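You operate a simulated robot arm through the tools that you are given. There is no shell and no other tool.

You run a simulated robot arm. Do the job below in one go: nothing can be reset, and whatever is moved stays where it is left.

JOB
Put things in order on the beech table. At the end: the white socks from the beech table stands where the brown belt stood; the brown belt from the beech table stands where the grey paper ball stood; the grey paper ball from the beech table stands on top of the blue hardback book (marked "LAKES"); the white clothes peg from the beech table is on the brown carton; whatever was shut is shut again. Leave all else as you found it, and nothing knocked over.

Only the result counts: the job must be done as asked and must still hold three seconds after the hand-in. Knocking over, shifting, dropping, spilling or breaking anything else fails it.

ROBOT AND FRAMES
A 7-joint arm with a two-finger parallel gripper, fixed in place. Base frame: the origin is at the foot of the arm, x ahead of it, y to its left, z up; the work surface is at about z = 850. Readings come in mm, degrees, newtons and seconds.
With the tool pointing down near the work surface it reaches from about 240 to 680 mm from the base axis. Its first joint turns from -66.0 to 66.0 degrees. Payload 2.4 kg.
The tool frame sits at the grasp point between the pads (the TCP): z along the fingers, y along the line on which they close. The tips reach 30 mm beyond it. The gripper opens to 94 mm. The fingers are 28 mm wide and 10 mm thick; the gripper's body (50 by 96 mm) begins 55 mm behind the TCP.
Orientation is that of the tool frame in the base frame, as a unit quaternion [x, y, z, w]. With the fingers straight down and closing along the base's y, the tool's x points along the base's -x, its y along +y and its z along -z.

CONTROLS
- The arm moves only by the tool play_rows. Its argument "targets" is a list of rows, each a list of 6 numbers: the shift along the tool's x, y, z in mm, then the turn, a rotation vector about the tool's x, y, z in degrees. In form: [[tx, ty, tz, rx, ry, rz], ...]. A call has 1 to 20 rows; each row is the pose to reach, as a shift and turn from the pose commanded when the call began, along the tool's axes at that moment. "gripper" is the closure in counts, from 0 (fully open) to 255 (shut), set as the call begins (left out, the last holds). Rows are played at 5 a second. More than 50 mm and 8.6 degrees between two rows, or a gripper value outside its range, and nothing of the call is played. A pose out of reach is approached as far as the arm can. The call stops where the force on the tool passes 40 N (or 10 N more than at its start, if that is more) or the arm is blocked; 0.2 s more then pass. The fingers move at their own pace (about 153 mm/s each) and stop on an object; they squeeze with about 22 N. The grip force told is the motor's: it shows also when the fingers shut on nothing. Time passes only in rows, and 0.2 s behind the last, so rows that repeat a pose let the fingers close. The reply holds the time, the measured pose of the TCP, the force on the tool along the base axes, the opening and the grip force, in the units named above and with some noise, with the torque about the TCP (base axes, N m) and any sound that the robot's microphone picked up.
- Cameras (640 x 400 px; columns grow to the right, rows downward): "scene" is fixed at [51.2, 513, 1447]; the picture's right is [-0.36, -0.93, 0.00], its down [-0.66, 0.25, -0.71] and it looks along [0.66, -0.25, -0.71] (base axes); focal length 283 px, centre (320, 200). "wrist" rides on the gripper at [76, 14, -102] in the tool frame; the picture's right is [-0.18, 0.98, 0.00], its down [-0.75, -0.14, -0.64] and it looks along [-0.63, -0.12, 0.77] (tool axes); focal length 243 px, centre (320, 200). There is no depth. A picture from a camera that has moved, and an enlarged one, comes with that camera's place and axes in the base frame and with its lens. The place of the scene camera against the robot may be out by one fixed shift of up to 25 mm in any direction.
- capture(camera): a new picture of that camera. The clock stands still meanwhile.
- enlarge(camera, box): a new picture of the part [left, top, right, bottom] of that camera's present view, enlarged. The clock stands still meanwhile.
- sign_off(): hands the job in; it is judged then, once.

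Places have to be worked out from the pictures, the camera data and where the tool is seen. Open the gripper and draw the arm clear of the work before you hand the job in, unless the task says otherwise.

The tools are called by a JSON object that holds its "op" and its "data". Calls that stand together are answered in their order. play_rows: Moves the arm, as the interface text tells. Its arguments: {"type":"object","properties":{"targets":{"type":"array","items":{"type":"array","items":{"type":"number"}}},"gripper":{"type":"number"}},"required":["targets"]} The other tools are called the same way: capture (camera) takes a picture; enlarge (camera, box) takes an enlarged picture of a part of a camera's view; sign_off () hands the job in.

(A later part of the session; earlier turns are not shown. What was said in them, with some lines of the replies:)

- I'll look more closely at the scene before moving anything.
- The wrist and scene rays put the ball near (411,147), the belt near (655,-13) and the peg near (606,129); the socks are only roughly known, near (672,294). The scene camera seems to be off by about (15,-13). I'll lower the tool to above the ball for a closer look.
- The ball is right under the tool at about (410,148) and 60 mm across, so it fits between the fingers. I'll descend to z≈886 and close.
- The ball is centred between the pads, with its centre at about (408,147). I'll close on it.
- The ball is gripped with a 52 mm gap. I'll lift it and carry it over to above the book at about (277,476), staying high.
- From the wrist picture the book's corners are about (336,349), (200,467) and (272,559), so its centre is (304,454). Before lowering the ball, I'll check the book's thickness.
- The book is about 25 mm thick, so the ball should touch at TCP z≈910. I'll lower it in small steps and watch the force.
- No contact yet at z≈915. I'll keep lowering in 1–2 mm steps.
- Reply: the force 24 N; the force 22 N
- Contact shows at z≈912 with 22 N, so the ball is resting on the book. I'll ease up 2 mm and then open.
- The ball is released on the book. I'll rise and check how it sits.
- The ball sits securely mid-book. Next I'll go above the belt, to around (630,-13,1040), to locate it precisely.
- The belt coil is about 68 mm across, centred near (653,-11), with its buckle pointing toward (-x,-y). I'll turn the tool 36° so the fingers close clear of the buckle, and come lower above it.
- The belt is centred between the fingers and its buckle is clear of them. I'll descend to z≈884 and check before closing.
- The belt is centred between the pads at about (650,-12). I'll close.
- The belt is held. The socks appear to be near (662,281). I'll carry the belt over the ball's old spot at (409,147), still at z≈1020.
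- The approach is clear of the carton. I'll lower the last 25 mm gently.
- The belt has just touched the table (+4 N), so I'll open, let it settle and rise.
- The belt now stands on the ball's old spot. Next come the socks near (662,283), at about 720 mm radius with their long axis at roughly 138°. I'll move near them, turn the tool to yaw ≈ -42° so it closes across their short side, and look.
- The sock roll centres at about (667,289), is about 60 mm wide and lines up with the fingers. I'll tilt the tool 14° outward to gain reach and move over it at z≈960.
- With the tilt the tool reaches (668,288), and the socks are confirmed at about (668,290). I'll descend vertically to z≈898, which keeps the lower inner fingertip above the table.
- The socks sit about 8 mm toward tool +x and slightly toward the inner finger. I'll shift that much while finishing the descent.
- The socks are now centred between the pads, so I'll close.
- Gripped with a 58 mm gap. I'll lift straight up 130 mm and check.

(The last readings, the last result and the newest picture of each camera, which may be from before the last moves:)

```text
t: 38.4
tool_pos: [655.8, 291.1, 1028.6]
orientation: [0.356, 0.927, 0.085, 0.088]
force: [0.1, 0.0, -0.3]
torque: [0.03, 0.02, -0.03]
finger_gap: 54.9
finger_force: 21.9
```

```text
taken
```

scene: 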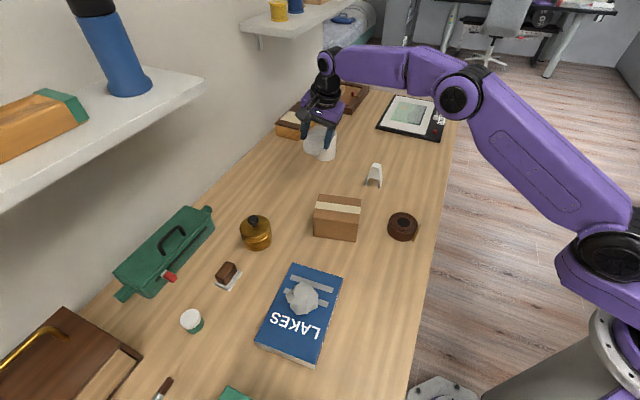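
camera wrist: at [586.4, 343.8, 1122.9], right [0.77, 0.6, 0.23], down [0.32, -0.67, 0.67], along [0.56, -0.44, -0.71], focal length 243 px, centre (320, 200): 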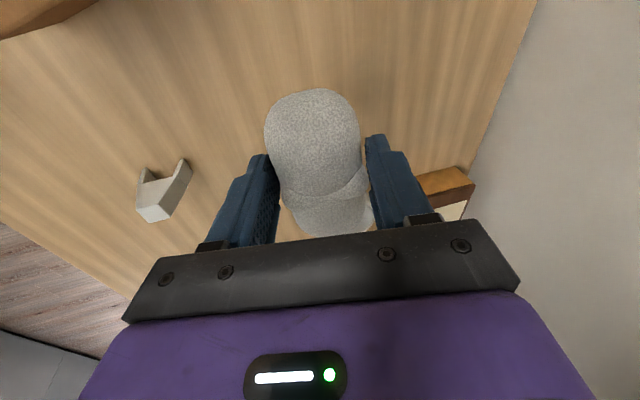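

The socks are lifted, and nothing nearby moved. I'll translate at constant orientation to above the belt's old spot at (651,-12).

{"op": "play_rows", "data": {"targets": [[-10, -11.3, -1.5, 0, 0, 0], [-32, -36.3, -4.8, 0, 0, 0], [-58, -65.7, -8.8, 0, 0, 0], [-84, -95.2, -12.7, 0, 0, 0], [-110, -124.7, -16.6, 0, 0, 0], [-136, -154.2, -20.5, 0, 0, 0], [-162, -183.6, -24.5, 0, 0, 0], [-184, -208.6, -27.8, 0, 0, 0], [-200.1, -226.8, -30.2, 0, 0, 0], [-200.1, -226.8, -30.2, 0, 0, 0]]}}

{"op": "capture", "data": {"camera": "wrist"}}

{"op": "enlarge", "data": {"camera": "scene", "box": [320, 80, 480, 180]}}

```text
t: 40.6
tool_pos: [647.7, -15.4, 1026.6]
orientation: [0.356, 0.926, 0.085, 0.088]
force: [0.0, 1.2, -1.0]
torque: [-0.05, -0.02, 0.01]
finger_gap: 54.8
finger_force: 21.6
```

```text
taken
camera wrist: at [579.2, 38.0, 1122.2], right [0.77, 0.6, 0.23], down [0.32, -0.67, 0.67], along [0.56, -0.44, -0.71], focal length 243 px, centre (320, 200)
```

wrist: 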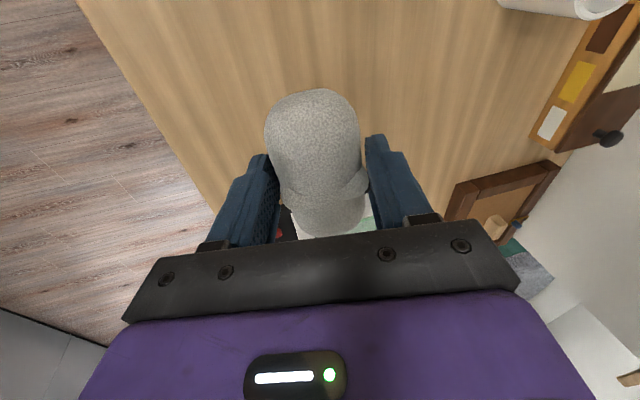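

```text
4.00 times, centred on (400, 130) of scene
camera zoom: at [51.2, 513.0, 1447.0], right [-0.36, -0.93, 0.0], down [-0.66, 0.25, -0.71], along [0.66, -0.25, -0.71], focal length 1134 px, centre (0, 480)
```

zoom: 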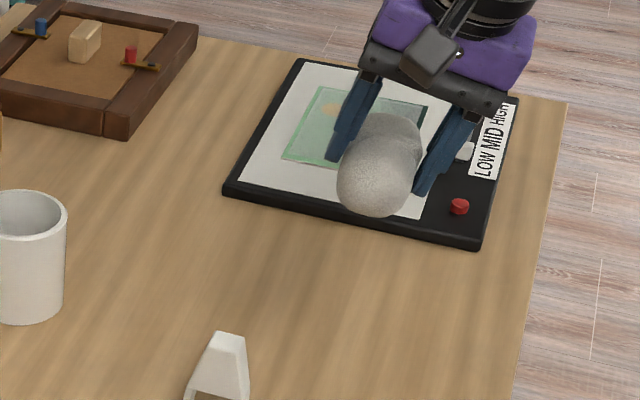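

The socks are over the target. I'll lower to z≈917 first.

{"op": "play_rows", "data": {"targets": [[3.1, -6.6, 29.1, 0, 0, 0], [6.1, -13.1, 58.2, 0, 0, 0], [9.2, -19.7, 87.3, 0, 0, 0], [11.2, -24.1, 106.7, 0, 0, 0], [11.2, -24.1, 106.7, 0, 0, 0]]}}

{"op": "capture", "data": {"camera": "wrist"}}

{"op": "enlarge", "data": {"camera": "scene", "box": [320, 100, 480, 200]}}

```text
t: 41.8
tool_pos: [651.1, -14.4, 915.9]
orientation: [0.355, 0.927, 0.084, 0.088]
force: [0.1, -0.8, -0.9]
torque: [-0.01, 0.0, -0.04]
finger_gap: 54.5
finger_force: 22.3
```

```text
taken
camera wrist: at [582.2, 38.1, 1011.5], right [0.77, 0.6, 0.23], down [0.32, -0.67, 0.67], along [0.56, -0.44, -0.71], focal length 243 px, centre (320, 200)
```

wrist: 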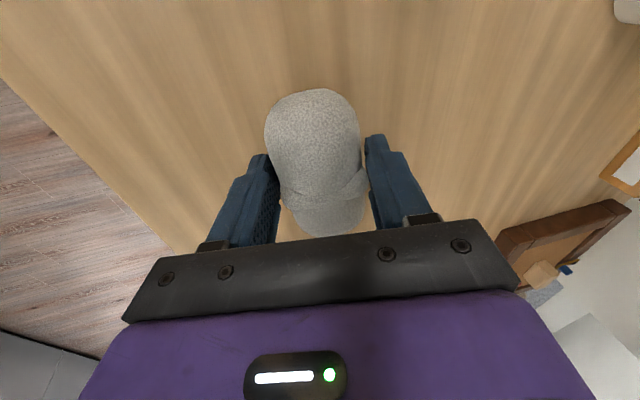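

```text
4.00 times, centred on (400, 150) of scene
camera zoom: at [51.2, 513.0, 1447.0], right [-0.36, -0.93, 0.0], down [-0.66, 0.25, -0.71], along [0.66, -0.25, -0.71], focal length 1134 px, centre (0, 400)
```

zoom: 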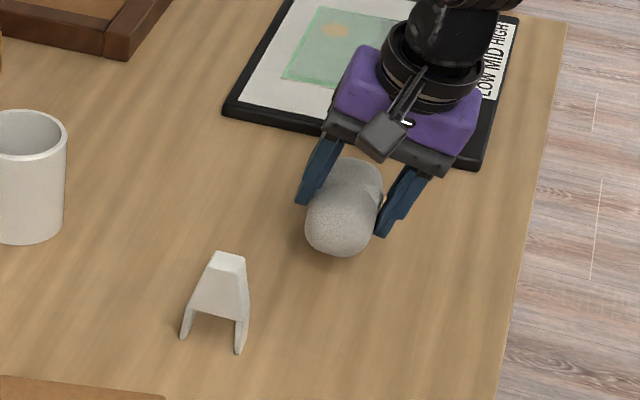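

The socks look about 5 mm too far toward -y, so I'll correct that while lowering to z≈902 and then feel for contact.

{"op": "play_rows", "data": {"targets": [[2, 2.5, 5, 0, 0, 0], [2.6, 2, 9, 0, 0, 0], [3, 0.8, 14.3, 0, 0, 0], [3, 0.8, 14.3, 0, 0, 0]]}}

{"op": "play_rows", "data": {"targets": [[0.2, -0.4, 1.9, 0, 0, 0], [0.2, -0.4, 1.9, 0, 0, 0]]}}

{"op": "play_rows", "data": {"targets": [[0.2, -0.4, 1.9, 0, 0, 0], [0.2, -0.4, 1.9, 0, 0, 0]]}}

```text
t: 42.8
tool_pos: [652.2, -9.6, 902.9]
orientation: [0.355, 0.927, 0.084, 0.089]
force: [0.3, -0.1, -0.7]
torque: [-0.02, -0.01, 0.0]
finger_gap: 54.2
finger_force: 21.5
```

```text
t: 43.4
tool_pos: [651.3, -9.4, 902.2]
orientation: [0.356, 0.926, 0.086, 0.088]
force: [-0.5, 0.1, 5.3]
torque: [-0.04, 0.19, 0.02]
finger_gap: 54.0
finger_force: 21.9
```

```text
t: 44.0
tool_pos: [649.9, -10.2, 900.9]
orientation: [0.356, 0.926, 0.084, 0.089]
force: [-5.4, -2.5, 24.3]
torque: [-0.29, 0.83, -0.16]
finger_gap: 54.2
finger_force: 22.2
```

Contact at z≈900 with 24 N, so the socks rest on the table. I'll ease up 1 mm and open.

{"op": "play_rows", "data": {"targets": [[-0.1, 0.2, -1, 0, 0, 0], [-0.1, 0.2, -1, 0, 0, 0]]}}

{"op": "play_rows", "data": {"targets": [[0, 0, 0, 0, 0, 0], [0, 0, 0, 0, 0, 0], [0, 0, 0, 0, 0, 0], [0, 0, 0, 0, 0, 0]], "gripper": 0}}

{"op": "capture", "data": {"camera": "wrist"}}

{"op": "enlarge", "data": {"camera": "scene", "box": [320, 100, 480, 200]}}

```text
t: 44.6
tool_pos: [651.5, -10.1, 902.2]
orientation: [0.355, 0.927, 0.085, 0.088]
force: [-0.2, -1.0, 16.1]
torque: [-0.23, 0.29, -0.03]
finger_gap: 54.4
finger_force: 22.0
```

```text
t: 45.6
tool_pos: [651.7, -10.2, 901.1]
orientation: [0.356, 0.927, 0.084, 0.087]
force: [0.0, -0.6, 0.2]
torque: [0.0, 0.05, -0.02]
finger_gap: 93.8
finger_force: 0.1
```

```text
taken
camera wrist: at [582.3, 42.6, 996.1], right [0.77, 0.6, 0.23], down [0.32, -0.67, 0.67], along [0.56, -0.44, -0.71], focal length 243 px, centre (320, 200)
```

wrist: 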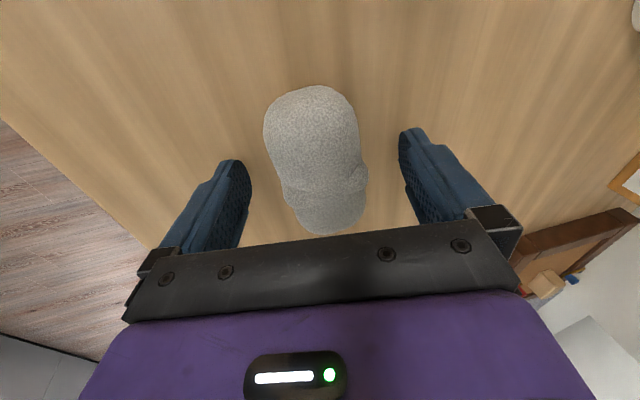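

```text
4.00 times, centred on (400, 150) of scene
camera zoom: at [51.2, 513.0, 1447.0], right [-0.36, -0.93, 0.0], down [-0.66, 0.25, -0.71], along [0.66, -0.25, -0.71], focal length 1134 px, centre (0, 400)
```

zoom: 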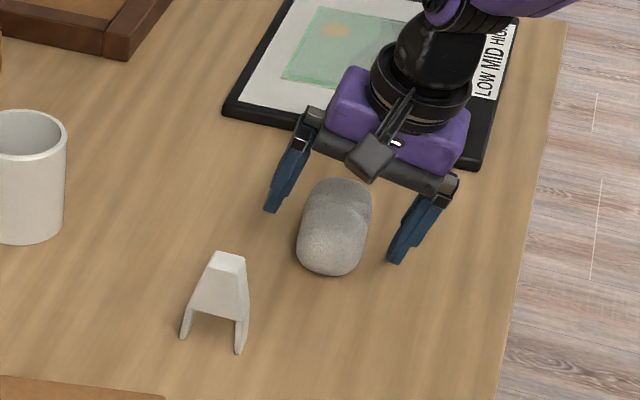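

The socks settled at the belt's former spot; in the scene picture their centre is at (404,157), where the belt was at (404,159). I'll rise straight up, then un-tilt and move above the peg for a look.

{"op": "play_rows", "data": {"targets": [[-1.5, 3.3, -14.5, 0, 0, 0], [-4.6, 9.9, -43.6, 0, 0, 0], [-8.7, 18.6, -82.4, 0, 0, 0], [-13.3, 28.5, -126.1, 0, 0, 0], [12, 41, -128, 2.5, 1.2, 0], [38, 53, -130, 5.1, 2.4, 0], [64, 65, -132, 7.6, 3.5, 0], [90, 78, -134, 10.2, 4.7, 0], [114.3, 89.9, -136, 12.7, 5.9, 0], [114.3, 89.9, -136, 12.7, 5.9, 0]]}}

{"op": "capture", "data": {"camera": "wrist"}}

{"op": "capture", "data": {"camera": "scene"}}

```text
t: 47.8
tool_pos: [594.8, 118.7, 1039.6]
orientation: [0.358, 0.934, -0.001, 0.0]
force: [0.1, 0.3, -1.1]
torque: [0.0, -0.02, 0.0]
finger_gap: 93.9
finger_force: 0.0
```

```text
taken
camera wrist: at [547.9, 181.8, 1142.9], right [0.79, 0.61, 0.0], down [0.47, -0.61, 0.64], along [0.39, -0.51, -0.77], focal length 243 px, centre (320, 200)
```

wrist: 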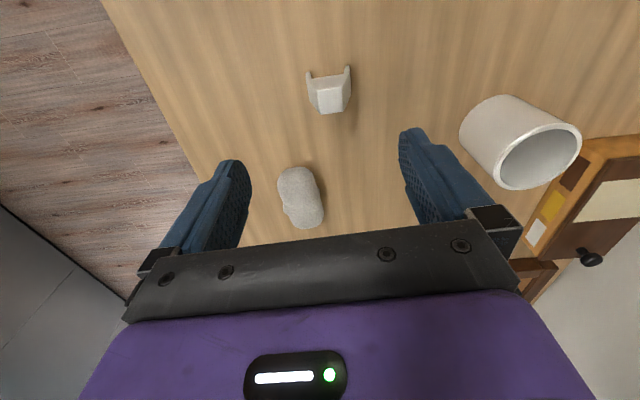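

```text
taken
```

scene: 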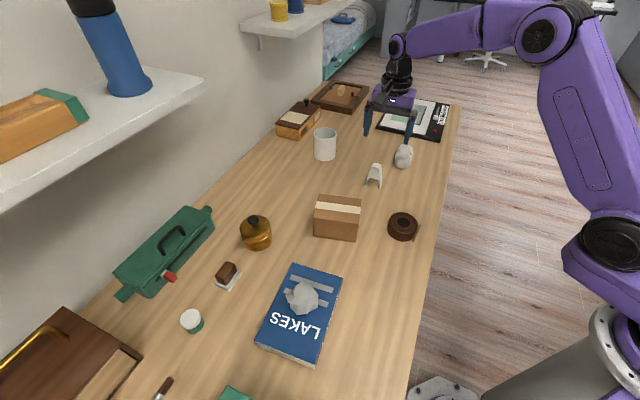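

Now a close-up of the peg and of the carton top.

{"op": "enlarge", "data": {"camera": "wrist", "box": [270, 40, 390, 130]}}

{"op": "enlarge", "data": {"camera": "scene", "box": [300, 140, 420, 250]}}

```text
4.44 times, centred on (330, 85) of wrist
camera zoom: at [547.9, 181.8, 1142.9], right [0.79, 0.61, 0.0], down [0.47, -0.61, 0.64], along [0.39, -0.51, -0.77], focal length 1078 px, centre (276, 711)
```

zoom: 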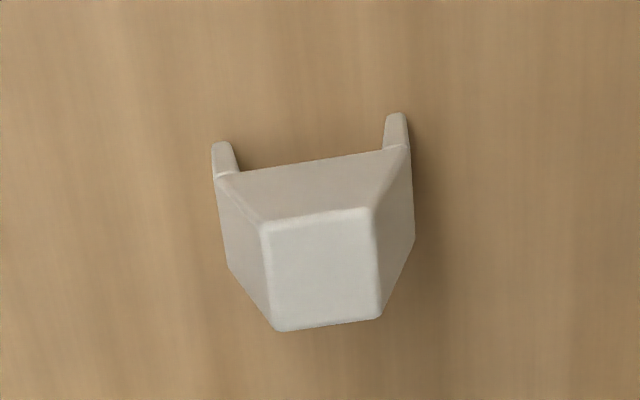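

```text
3.64 times, centred on (360, 195) of scene
camera zoom: at [51.1, 513.0, 1447.0], right [-0.36, -0.93, 0.0], down [-0.66, 0.25, -0.71], along [0.66, -0.25, -0.71], focal length 1030 px, centre (174, 218)
```

zoom: 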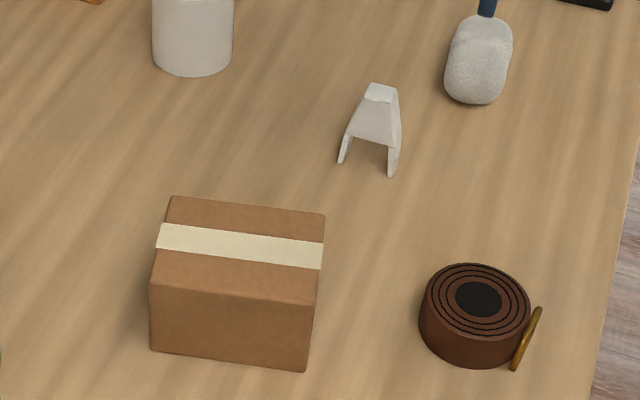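

The peg stands on two legs, centred near (601,129) and about 60 mm tall. Its wide axis is at about 46° and it is about 28 mm thick across 136°. I'll turn the tool to yaw 46° so it closes on the flat front and back faces.

{"op": "play_rows", "data": {"targets": [[0, 1, 4, 0, 0, -8], [0, 2, 8, 0, 0, -16], [0, 3, 12, 0, 0, -24], [0.5, 4, 16, 0, 0, -32], [0.5, 5, 20, 0, 0, -40], [1, 6, 24, 0, 0, -48], [1, 7, 28, 0, 0, -56], [1, 8, 32, 0, 0, -64], [1.5, 9, 36, 0, 0, -72], [1.5, 10, 40, 0, 0, -80], [1.5, 10.7, 40, 0, 0, -88], [1.5, 10.7, 40, 0, 0, -88]]}}

{"op": "capture", "data": {"camera": "wrist"}}

{"op": "enlarge", "data": {"camera": "wrist", "box": [240, 50, 400, 150]}}

```text
t: 50.4
tool_pos: [600.5, 128.6, 999.9]
orientation: [-0.391, 0.92, 0.001, 0.0]
force: [-0.2, 0.3, 0.9]
torque: [0.01, 0.03, 0.0]
finger_gap: 94.1
finger_force: 0.0
```

```text
taken
camera wrist: at [537.7, 83.6, 1103.5], right [-0.58, 0.81, 0.0], down [0.62, 0.45, 0.64], along [0.52, 0.37, -0.77], focal length 243 px, centre (320, 200)
```

wrist: 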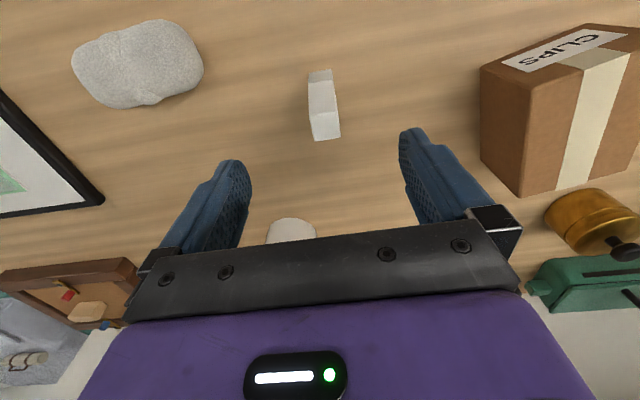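

```text
4.00 times, centred on (320, 100) of wrist
camera zoom: at [537.7, 83.6, 1103.5], right [-0.58, 0.81, 0.0], down [0.62, 0.45, 0.64], along [0.52, 0.37, -0.77], focal length 970 px, centre (320, 600)
```

zoom: 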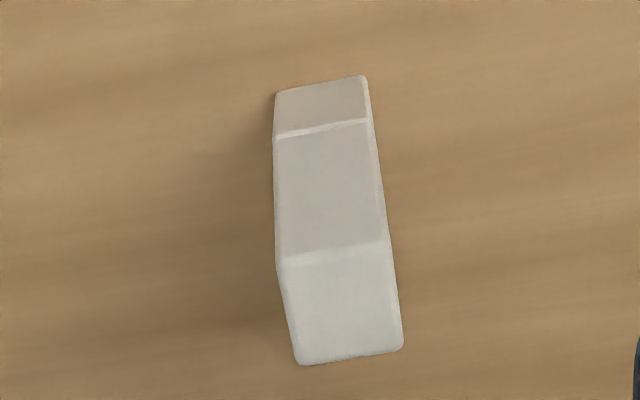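

The peg is aligned and slightly offset, by (-4,+4) in the tool frame. I'll correct that and descend to z≈892.

{"op": "play_rows", "data": {"targets": [[-4, 4, 20, 0, 0, 0], [-4, 4, 50, 0, 0, 0], [-4, 4, 80, 0, 0, 0], [-4, 4, 100, 0, 0, 0], [-4, 4, 108, 0, 0, 0], [-4, 4, 108, 0, 0, 0]]}}

{"op": "capture", "data": {"camera": "wrist"}}

{"op": "enlarge", "data": {"camera": "scene", "box": [310, 120, 430, 200]}}

```text
t: 51.8
tool_pos: [600.9, 135.5, 890.7]
orientation: [-0.39, 0.921, 0.0, 0.0]
force: [0.2, -0.1, -0.4]
torque: [-0.01, -0.01, 0.02]
finger_gap: 93.9
finger_force: 0.0
```

```text
taken
camera wrist: at [538.2, 90.7, 994.5], right [-0.58, 0.82, 0.0], down [0.62, 0.44, 0.64], along [0.52, 0.37, -0.77], focal length 243 px, centre (320, 200)
```

wrist: 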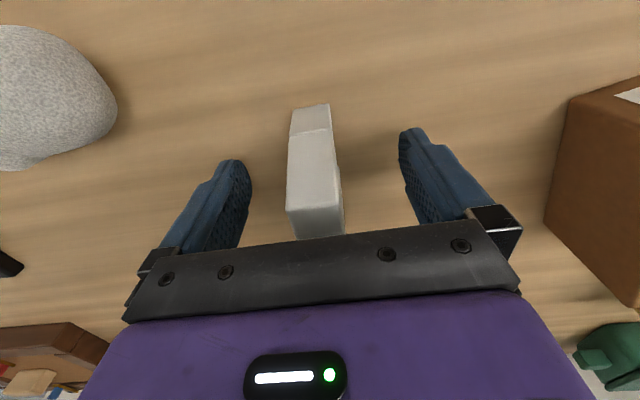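

```text
5.00 times, centred on (370, 160) of scene
camera zoom: at [51.2, 513.0, 1447.0], right [-0.36, -0.93, 0.0], down [-0.66, 0.25, -0.71], along [0.66, -0.25, -0.71], focal length 1417 px, centre (70, 400)
```

zoom: 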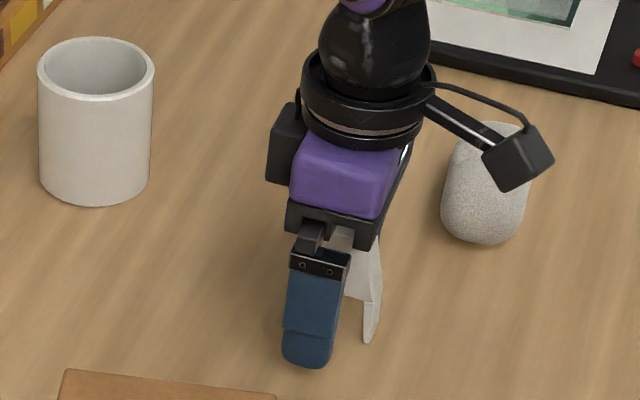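

The fingers straddle the peg's flat faces, centred, with the body clear of its top. I'll close and lift.

{"op": "play_rows", "data": {"targets": [[0, 0, 0, 0, 0, 0], [0, 0, 0, 0, 0, 0], [0, 0, 0, 0, 0, 0], [0, 0, 0, 0, 0, 0]], "gripper": 255}}

{"op": "capture", "data": {"camera": "wrist"}}

{"op": "enlarge", "data": {"camera": "scene", "box": [310, 120, 430, 200]}}

```text
t: 52.8
tool_pos: [601.3, 135.6, 891.0]
orientation: [-0.391, 0.92, 0.0, 0.0]
force: [-0.2, -0.3, 0.4]
torque: [-0.06, -0.01, -0.01]
finger_gap: 25.2
finger_force: 21.7
```

```text
taken
camera wrist: at [538.2, 90.7, 994.7], right [-0.58, 0.82, 0.0], down [0.63, 0.44, 0.64], along [0.52, 0.37, -0.77], focal length 243 px, centre (320, 200)
```

wrist: 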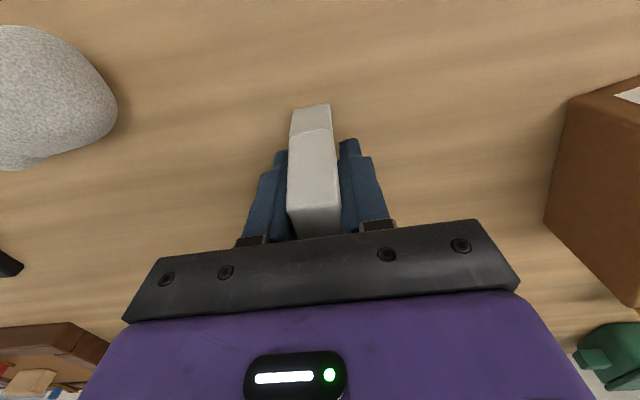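

```text
5.00 times, centred on (370, 160) of scene
camera zoom: at [51.2, 513.0, 1447.0], right [-0.36, -0.93, 0.0], down [-0.66, 0.25, -0.71], along [0.66, -0.25, -0.71], focal length 1417 px, centre (70, 400)
```

zoom: 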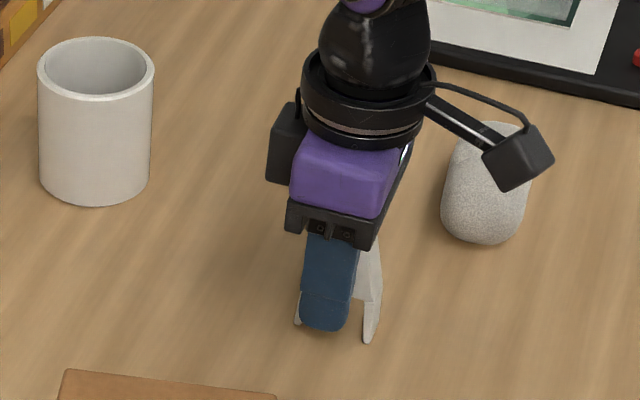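

The peg is gripped with a 25 mm gap and centred on its width. I'll lift to z≈1080 and move to a viewpoint short of the carton to locate its top.

{"op": "play_rows", "data": {"targets": [[0, 0, -10, 0, 0, 0], [0, 0, -30, 0, 0, 0], [0, 0, -65, 0, 0, 0], [0, 0, -105, 0, 0, 0], [0, 0, -145, 0, 0, 0], [0, 0, -188, 0, 0, 0], [5, 31, -188, 0, 0, 0], [11, 68, -188, 0, 0, 0], [17, 105, -188, 0, 0, 0], [23, 142, -188, 0, 0, 0], [30, 179, -188, 0, 0, 0], [35.9, 217, -188, 0, 0, 0], [35.9, 217, -188, 0, 0, 0]]}}

{"op": "capture", "data": {"camera": "wrist"}}

{"op": "capture", "data": {"camera": "scene"}}

```text
t: 55.6
tool_pos: [420.2, 258.1, 1082.4]
orientation: [-0.39, 0.921, 0.0, 0.0]
force: [-0.8, 0.1, -0.3]
torque: [0.01, -0.03, -0.02]
finger_gap: 25.3
finger_force: 21.8
```

```text
taken
camera wrist: at [356.5, 214.0, 1185.1], right [-0.58, 0.82, 0.0], down [0.62, 0.44, 0.64], along [0.52, 0.37, -0.77], focal length 243 px, centre (320, 200)
```

wrist: 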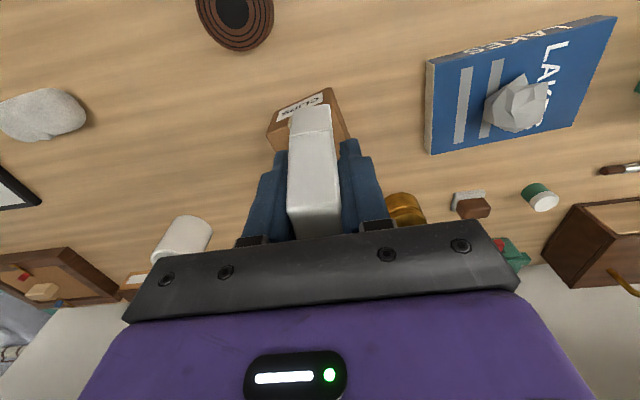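

```text
taken
```

scene: 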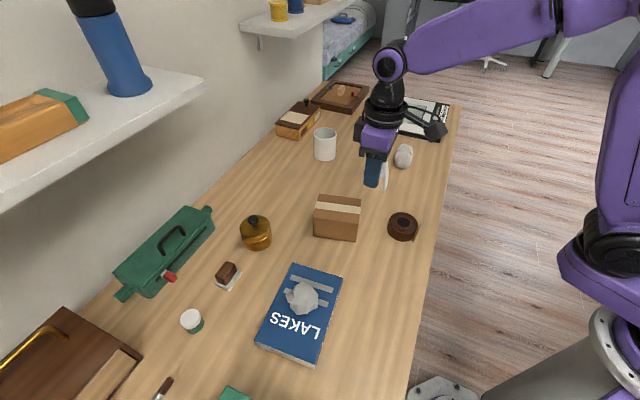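

Using the carton's top corners from several views, its top centre is about (484,304) at z≈917 and measures 110×82 mm. I'll move the peg over that centre at z≈1000.

{"op": "play_rows", "data": {"targets": [[-19, -4, 0, 0, 0, 0], [-40, -8, 0, 0, 0, 0], [-60, -12, 10, 0, 0, 0], [-76.5, -15.8, 30, 0, 0, 0], [-76.5, -15.8, 60, 0, 0, 0], [-76.5, -15.8, 80, 0, 0, 0], [-76.5, -15.8, 80, 0, 0, 0]]}}

{"op": "capture", "data": {"camera": "wrist"}}

{"op": "enlarge", "data": {"camera": "scene", "box": [270, 130, 430, 250]}}

```text
t: 57.2
tool_pos: [484.4, 305.3, 1002.0]
orientation: [-0.391, 0.921, 0.0, 0.0]
force: [-0.7, 0.6, 1.0]
torque: [-0.02, -0.02, 0.0]
finger_gap: 25.3
finger_force: 22.6
```

```text
taken
camera wrist: at [420.7, 261.0, 1104.6], right [-0.58, 0.82, 0.0], down [0.62, 0.44, 0.64], along [0.52, 0.37, -0.77], focal length 243 px, centre (320, 200)
```

wrist: 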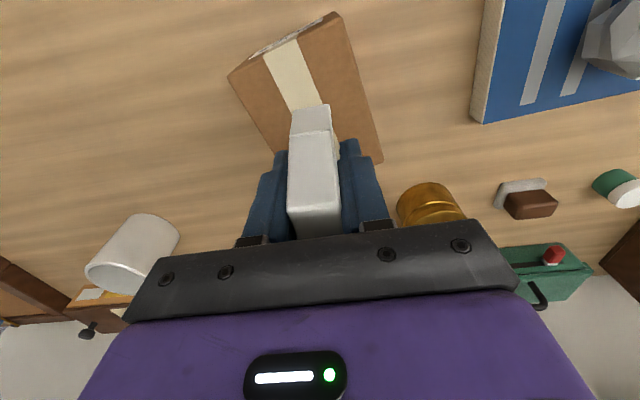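

```text
3.33 times, centred on (350, 190) of scene
camera zoom: at [51.2, 513.0, 1447.0], right [-0.36, -0.93, 0.0], down [-0.66, 0.25, -0.71], along [0.66, -0.25, -0.71], focal length 945 px, centre (220, 233)
```

zoom: 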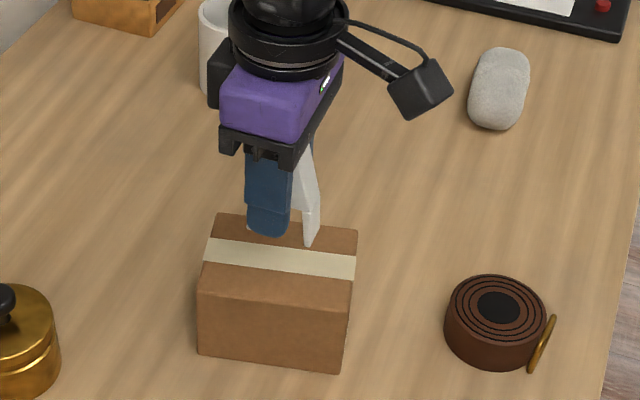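

The wrist view confirms the carton's top centre at about (485,302), right under the peg. I'll lower to z≈966 and then feel for contact.

{"op": "play_rows", "data": {"targets": [[0, 0, 15, 0, 0, 0], [0, 0, 27, 0, 0, 0], [0, 0, 34, 0, 0, 0], [0, 0, 34, 0, 0, 0]]}}

{"op": "enlarge", "data": {"camera": "scene", "box": [290, 150, 400, 250]}}

{"op": "play_rows", "data": {"targets": [[0, 0, 2, 0, 0, 0], [0, 0, 2, 0, 0, 0]]}}

{"op": "play_rows", "data": {"targets": [[0, 0, 2, 0, 0, 0], [0, 0, 2, 0, 0, 0]]}}

```text
t: 58.2
tool_pos: [484.4, 303.6, 966.7]
orientation: [-0.391, 0.92, 0.0, 0.001]
force: [0.2, -0.4, 0.3]
torque: [0.02, 0.02, 0.0]
finger_gap: 25.1
finger_force: 22.1
```

```text
4.00 times, centred on (345, 200) of scene
camera zoom: at [51.2, 513.0, 1447.0], right [-0.36, -0.93, 0.0], down [-0.66, 0.25, -0.71], along [0.66, -0.25, -0.71], focal length 1134 px, centre (220, 200)
```

zoom: 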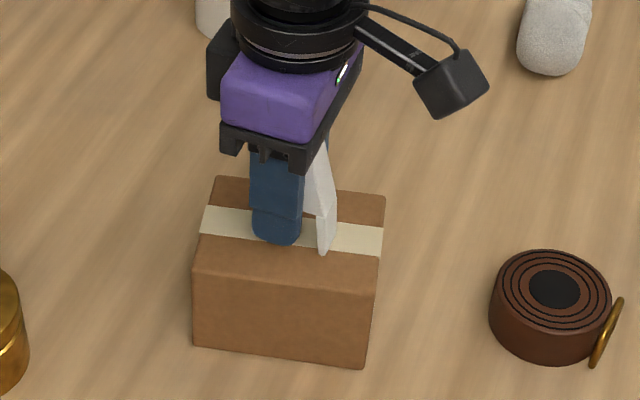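

```text
t: 58.8
tool_pos: [484.5, 304.7, 966.2]
orientation: [-0.391, 0.921, 0.001, 0.002]
force: [-2.5, -0.7, 18.4]
torque: [-0.18, 0.25, -0.04]
finger_gap: 25.4
finger_force: 22.3
```

```text
t: 59.4
tool_pos: [484.8, 304.4, 964.2]
orientation: [-0.391, 0.92, 0.001, 0.002]
force: [-2.6, 3.4, 21.3]
torque: [0.16, 0.02, 0.02]
finger_gap: 25.4
finger_force: 22.3
```

Contact at z≈966, so the peg's legs are on the carton. I'll ease up 2 mm and check before releasing.

{"op": "play_rows", "data": {"targets": [[0, 0, -2, 0, 0, 0], [0, 0, -2, 0, 0, 0]]}}

{"op": "enlarge", "data": {"camera": "scene", "box": [290, 150, 400, 250]}}

{"op": "capture", "data": {"camera": "wrist"}}

```text
t: 60.0
tool_pos: [484.4, 302.5, 964.4]
orientation: [-0.391, 0.92, -0.001, -0.001]
force: [-0.1, 1.7, 3.2]
torque: [0.06, -0.06, 0.02]
finger_gap: 25.2
finger_force: 22.0
```

```text
4.00 times, centred on (345, 200) of scene
camera zoom: at [51.1, 513.0, 1447.0], right [-0.36, -0.93, 0.0], down [-0.66, 0.25, -0.71], along [0.66, -0.25, -0.71], focal length 1134 px, centre (220, 200)
```

zoom: 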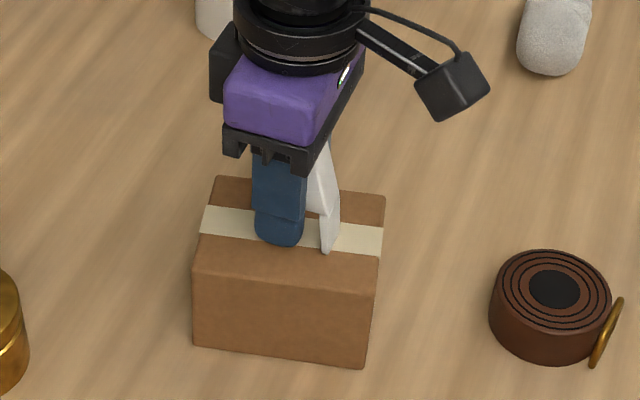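

```text
taken
camera wrist: at [422.4, 258.3, 1067.2], right [-0.58, 0.82, 0.0], down [0.63, 0.45, 0.64], along [0.52, 0.37, -0.77], focal length 243 px, centre (320, 200)
```

wrist: 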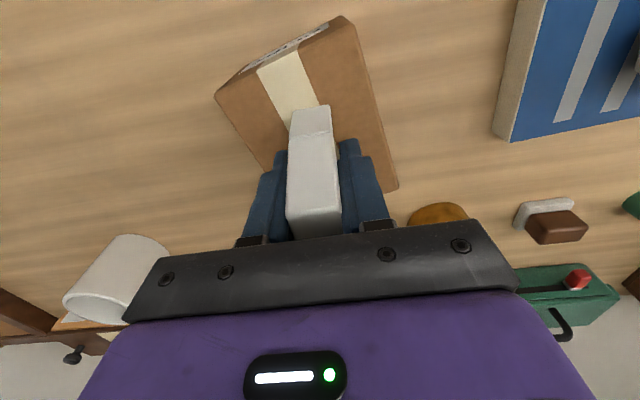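

The load is light now and the carton hasn't moved. I'll open, let it settle, and rise straight up.

{"op": "play_rows", "data": {"targets": [[0, 0, 0, 0, 0, 0], [0, 0, 0, 0, 0, 0], [0, 0, 0, 0, 0, 0], [0, 0, 0, 0, 0, 0]], "gripper": 0}}

{"op": "capture", "data": {"camera": "wrist"}}

{"op": "enlarge", "data": {"camera": "scene", "box": [290, 150, 400, 250]}}

```text
t: 61.0
tool_pos: [485.6, 302.7, 966.2]
orientation: [-0.391, 0.921, 0.0, 0.0]
force: [-0.3, 0.0, 0.0]
torque: [-0.01, 0.0, 0.03]
finger_gap: 94.0
finger_force: 0.1
```

```text
taken
camera wrist: at [422.5, 259.0, 1068.0], right [-0.58, 0.82, 0.0], down [0.62, 0.44, 0.64], along [0.52, 0.37, -0.77], focal length 243 px, centre (320, 200)
```

wrist: 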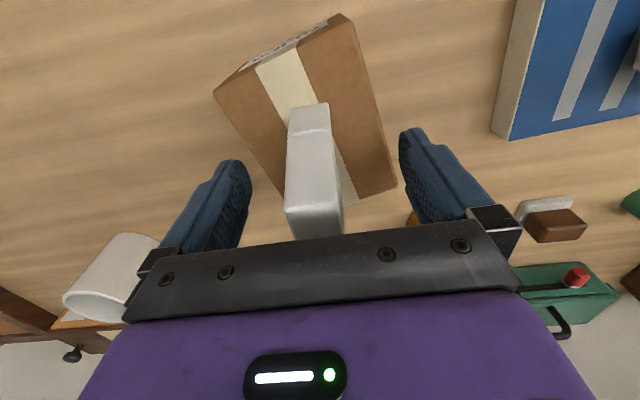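

```text
4.00 times, centred on (345, 200) of scene
camera zoom: at [51.2, 513.0, 1447.0], right [-0.36, -0.93, 0.0], down [-0.66, 0.25, -0.71], along [0.66, -0.25, -0.71], focal length 1134 px, centre (220, 200)
```

zoom: 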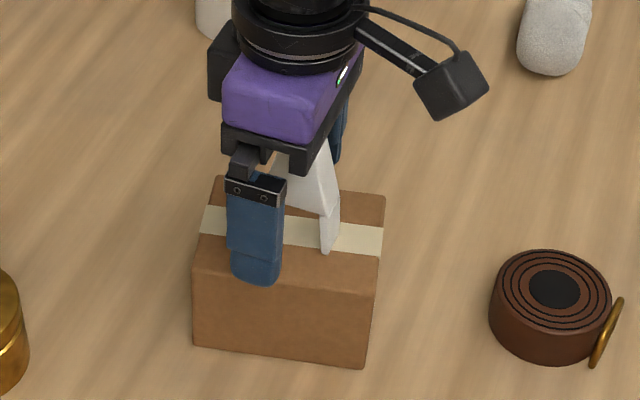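

The peg stands freely on the carton. I'll rise vertically and then draw back clear of the objects.

{"op": "play_rows", "data": {"targets": [[0, 0, -15, 0, 0, 0], [0, 0, -40, 0, 0, 0], [0, 0, -75, 0, 0, 0], [0, 0, -115, 0, 0, 0], [0, 0, -155, 0, 0, 0], [0, 0, -185, 0, 0, 0], [30, -25, -190, 0, 0, 0], [60, -60, -190, 0, 0, 0], [80, -100, -190, 0, 0, 0], [90, -140, -190, 0, 0, 0], [90, -175, -190, 0, 0, 0], [90, -175, -190, 0, 0, 0]]}}

{"op": "capture", "data": {"camera": "scene"}}

{"op": "enlarge", "data": {"camera": "scene", "box": [280, 120, 440, 250]}}

{"op": "capture", "data": {"camera": "wrist"}}

```text
t: 63.6
tool_pos: [546.9, 119.8, 1154.8]
orientation: [-0.391, 0.92, 0.0, 0.0]
force: [0.1, -0.5, 1.3]
torque: [-0.03, -0.01, -0.01]
finger_gap: 94.2
finger_force: 0.1
```

```text
taken
```

scene: 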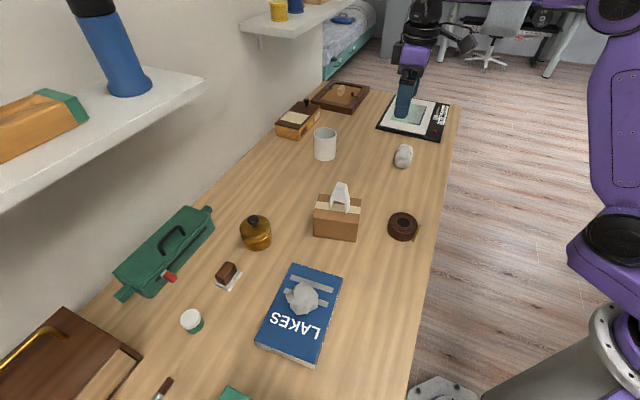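

```text
3.08 times, centred on (360, 185) of scene
camera zoom: at [51.2, 513.0, 1447.0], right [-0.36, -0.93, 0.0], down [-0.66, 0.25, -0.71], along [0.66, -0.25, -0.71], focal length 872 px, centre (197, 246)
```

zoom: 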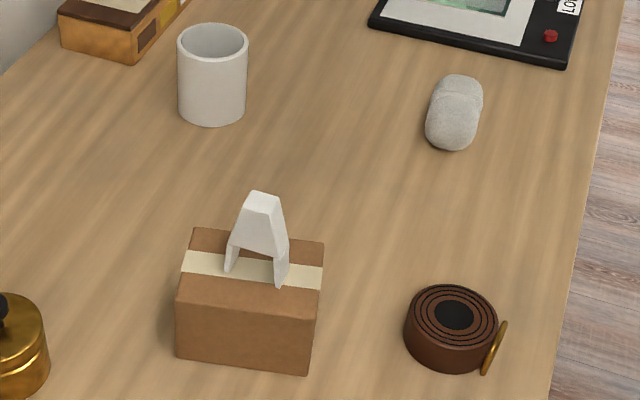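

```text
taken
camera wrist: at [484.2, 74.6, 1257.3], right [-0.58, 0.81, 0.0], down [0.62, 0.44, 0.64], along [0.52, 0.37, -0.77], focal length 243 px, centre (320, 200)
```

wrist: 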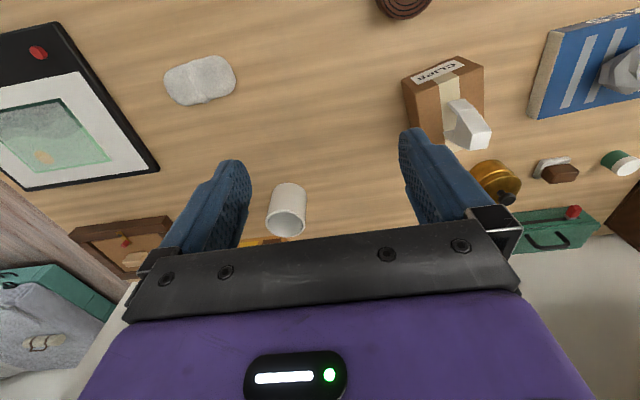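

Both pictures show the socks where the belt was, the belt where the ball was, the ball on the LAKES book and the peg standing on the carton. Everything else is undisturbed, nothing had been opened, and the gripper is open and clear, so I'm handing in.

{"op": "sign_off", "data": {}}

```text
The job is handed in.
```

I did all four moves and handed the job in. The hand-in reply only confirmed receipt, so I don't have a verdict. In the last pictures:

- **White socks:** they lie where the brown belt was, within about 5 mm.
- **Brown belt:** it stands where the paper ball was, within about 3 mm.
- **Grey paper ball:** it sits near the middle of the blue LAKES book.
- **White clothes peg:** it stands upright on its legs near the middle of the carton's top.

I opened nothing, so there was nothing to shut again. Nothing else looked moved or knocked over. The gripper was open and above the table, away from the objects, when I handed in.
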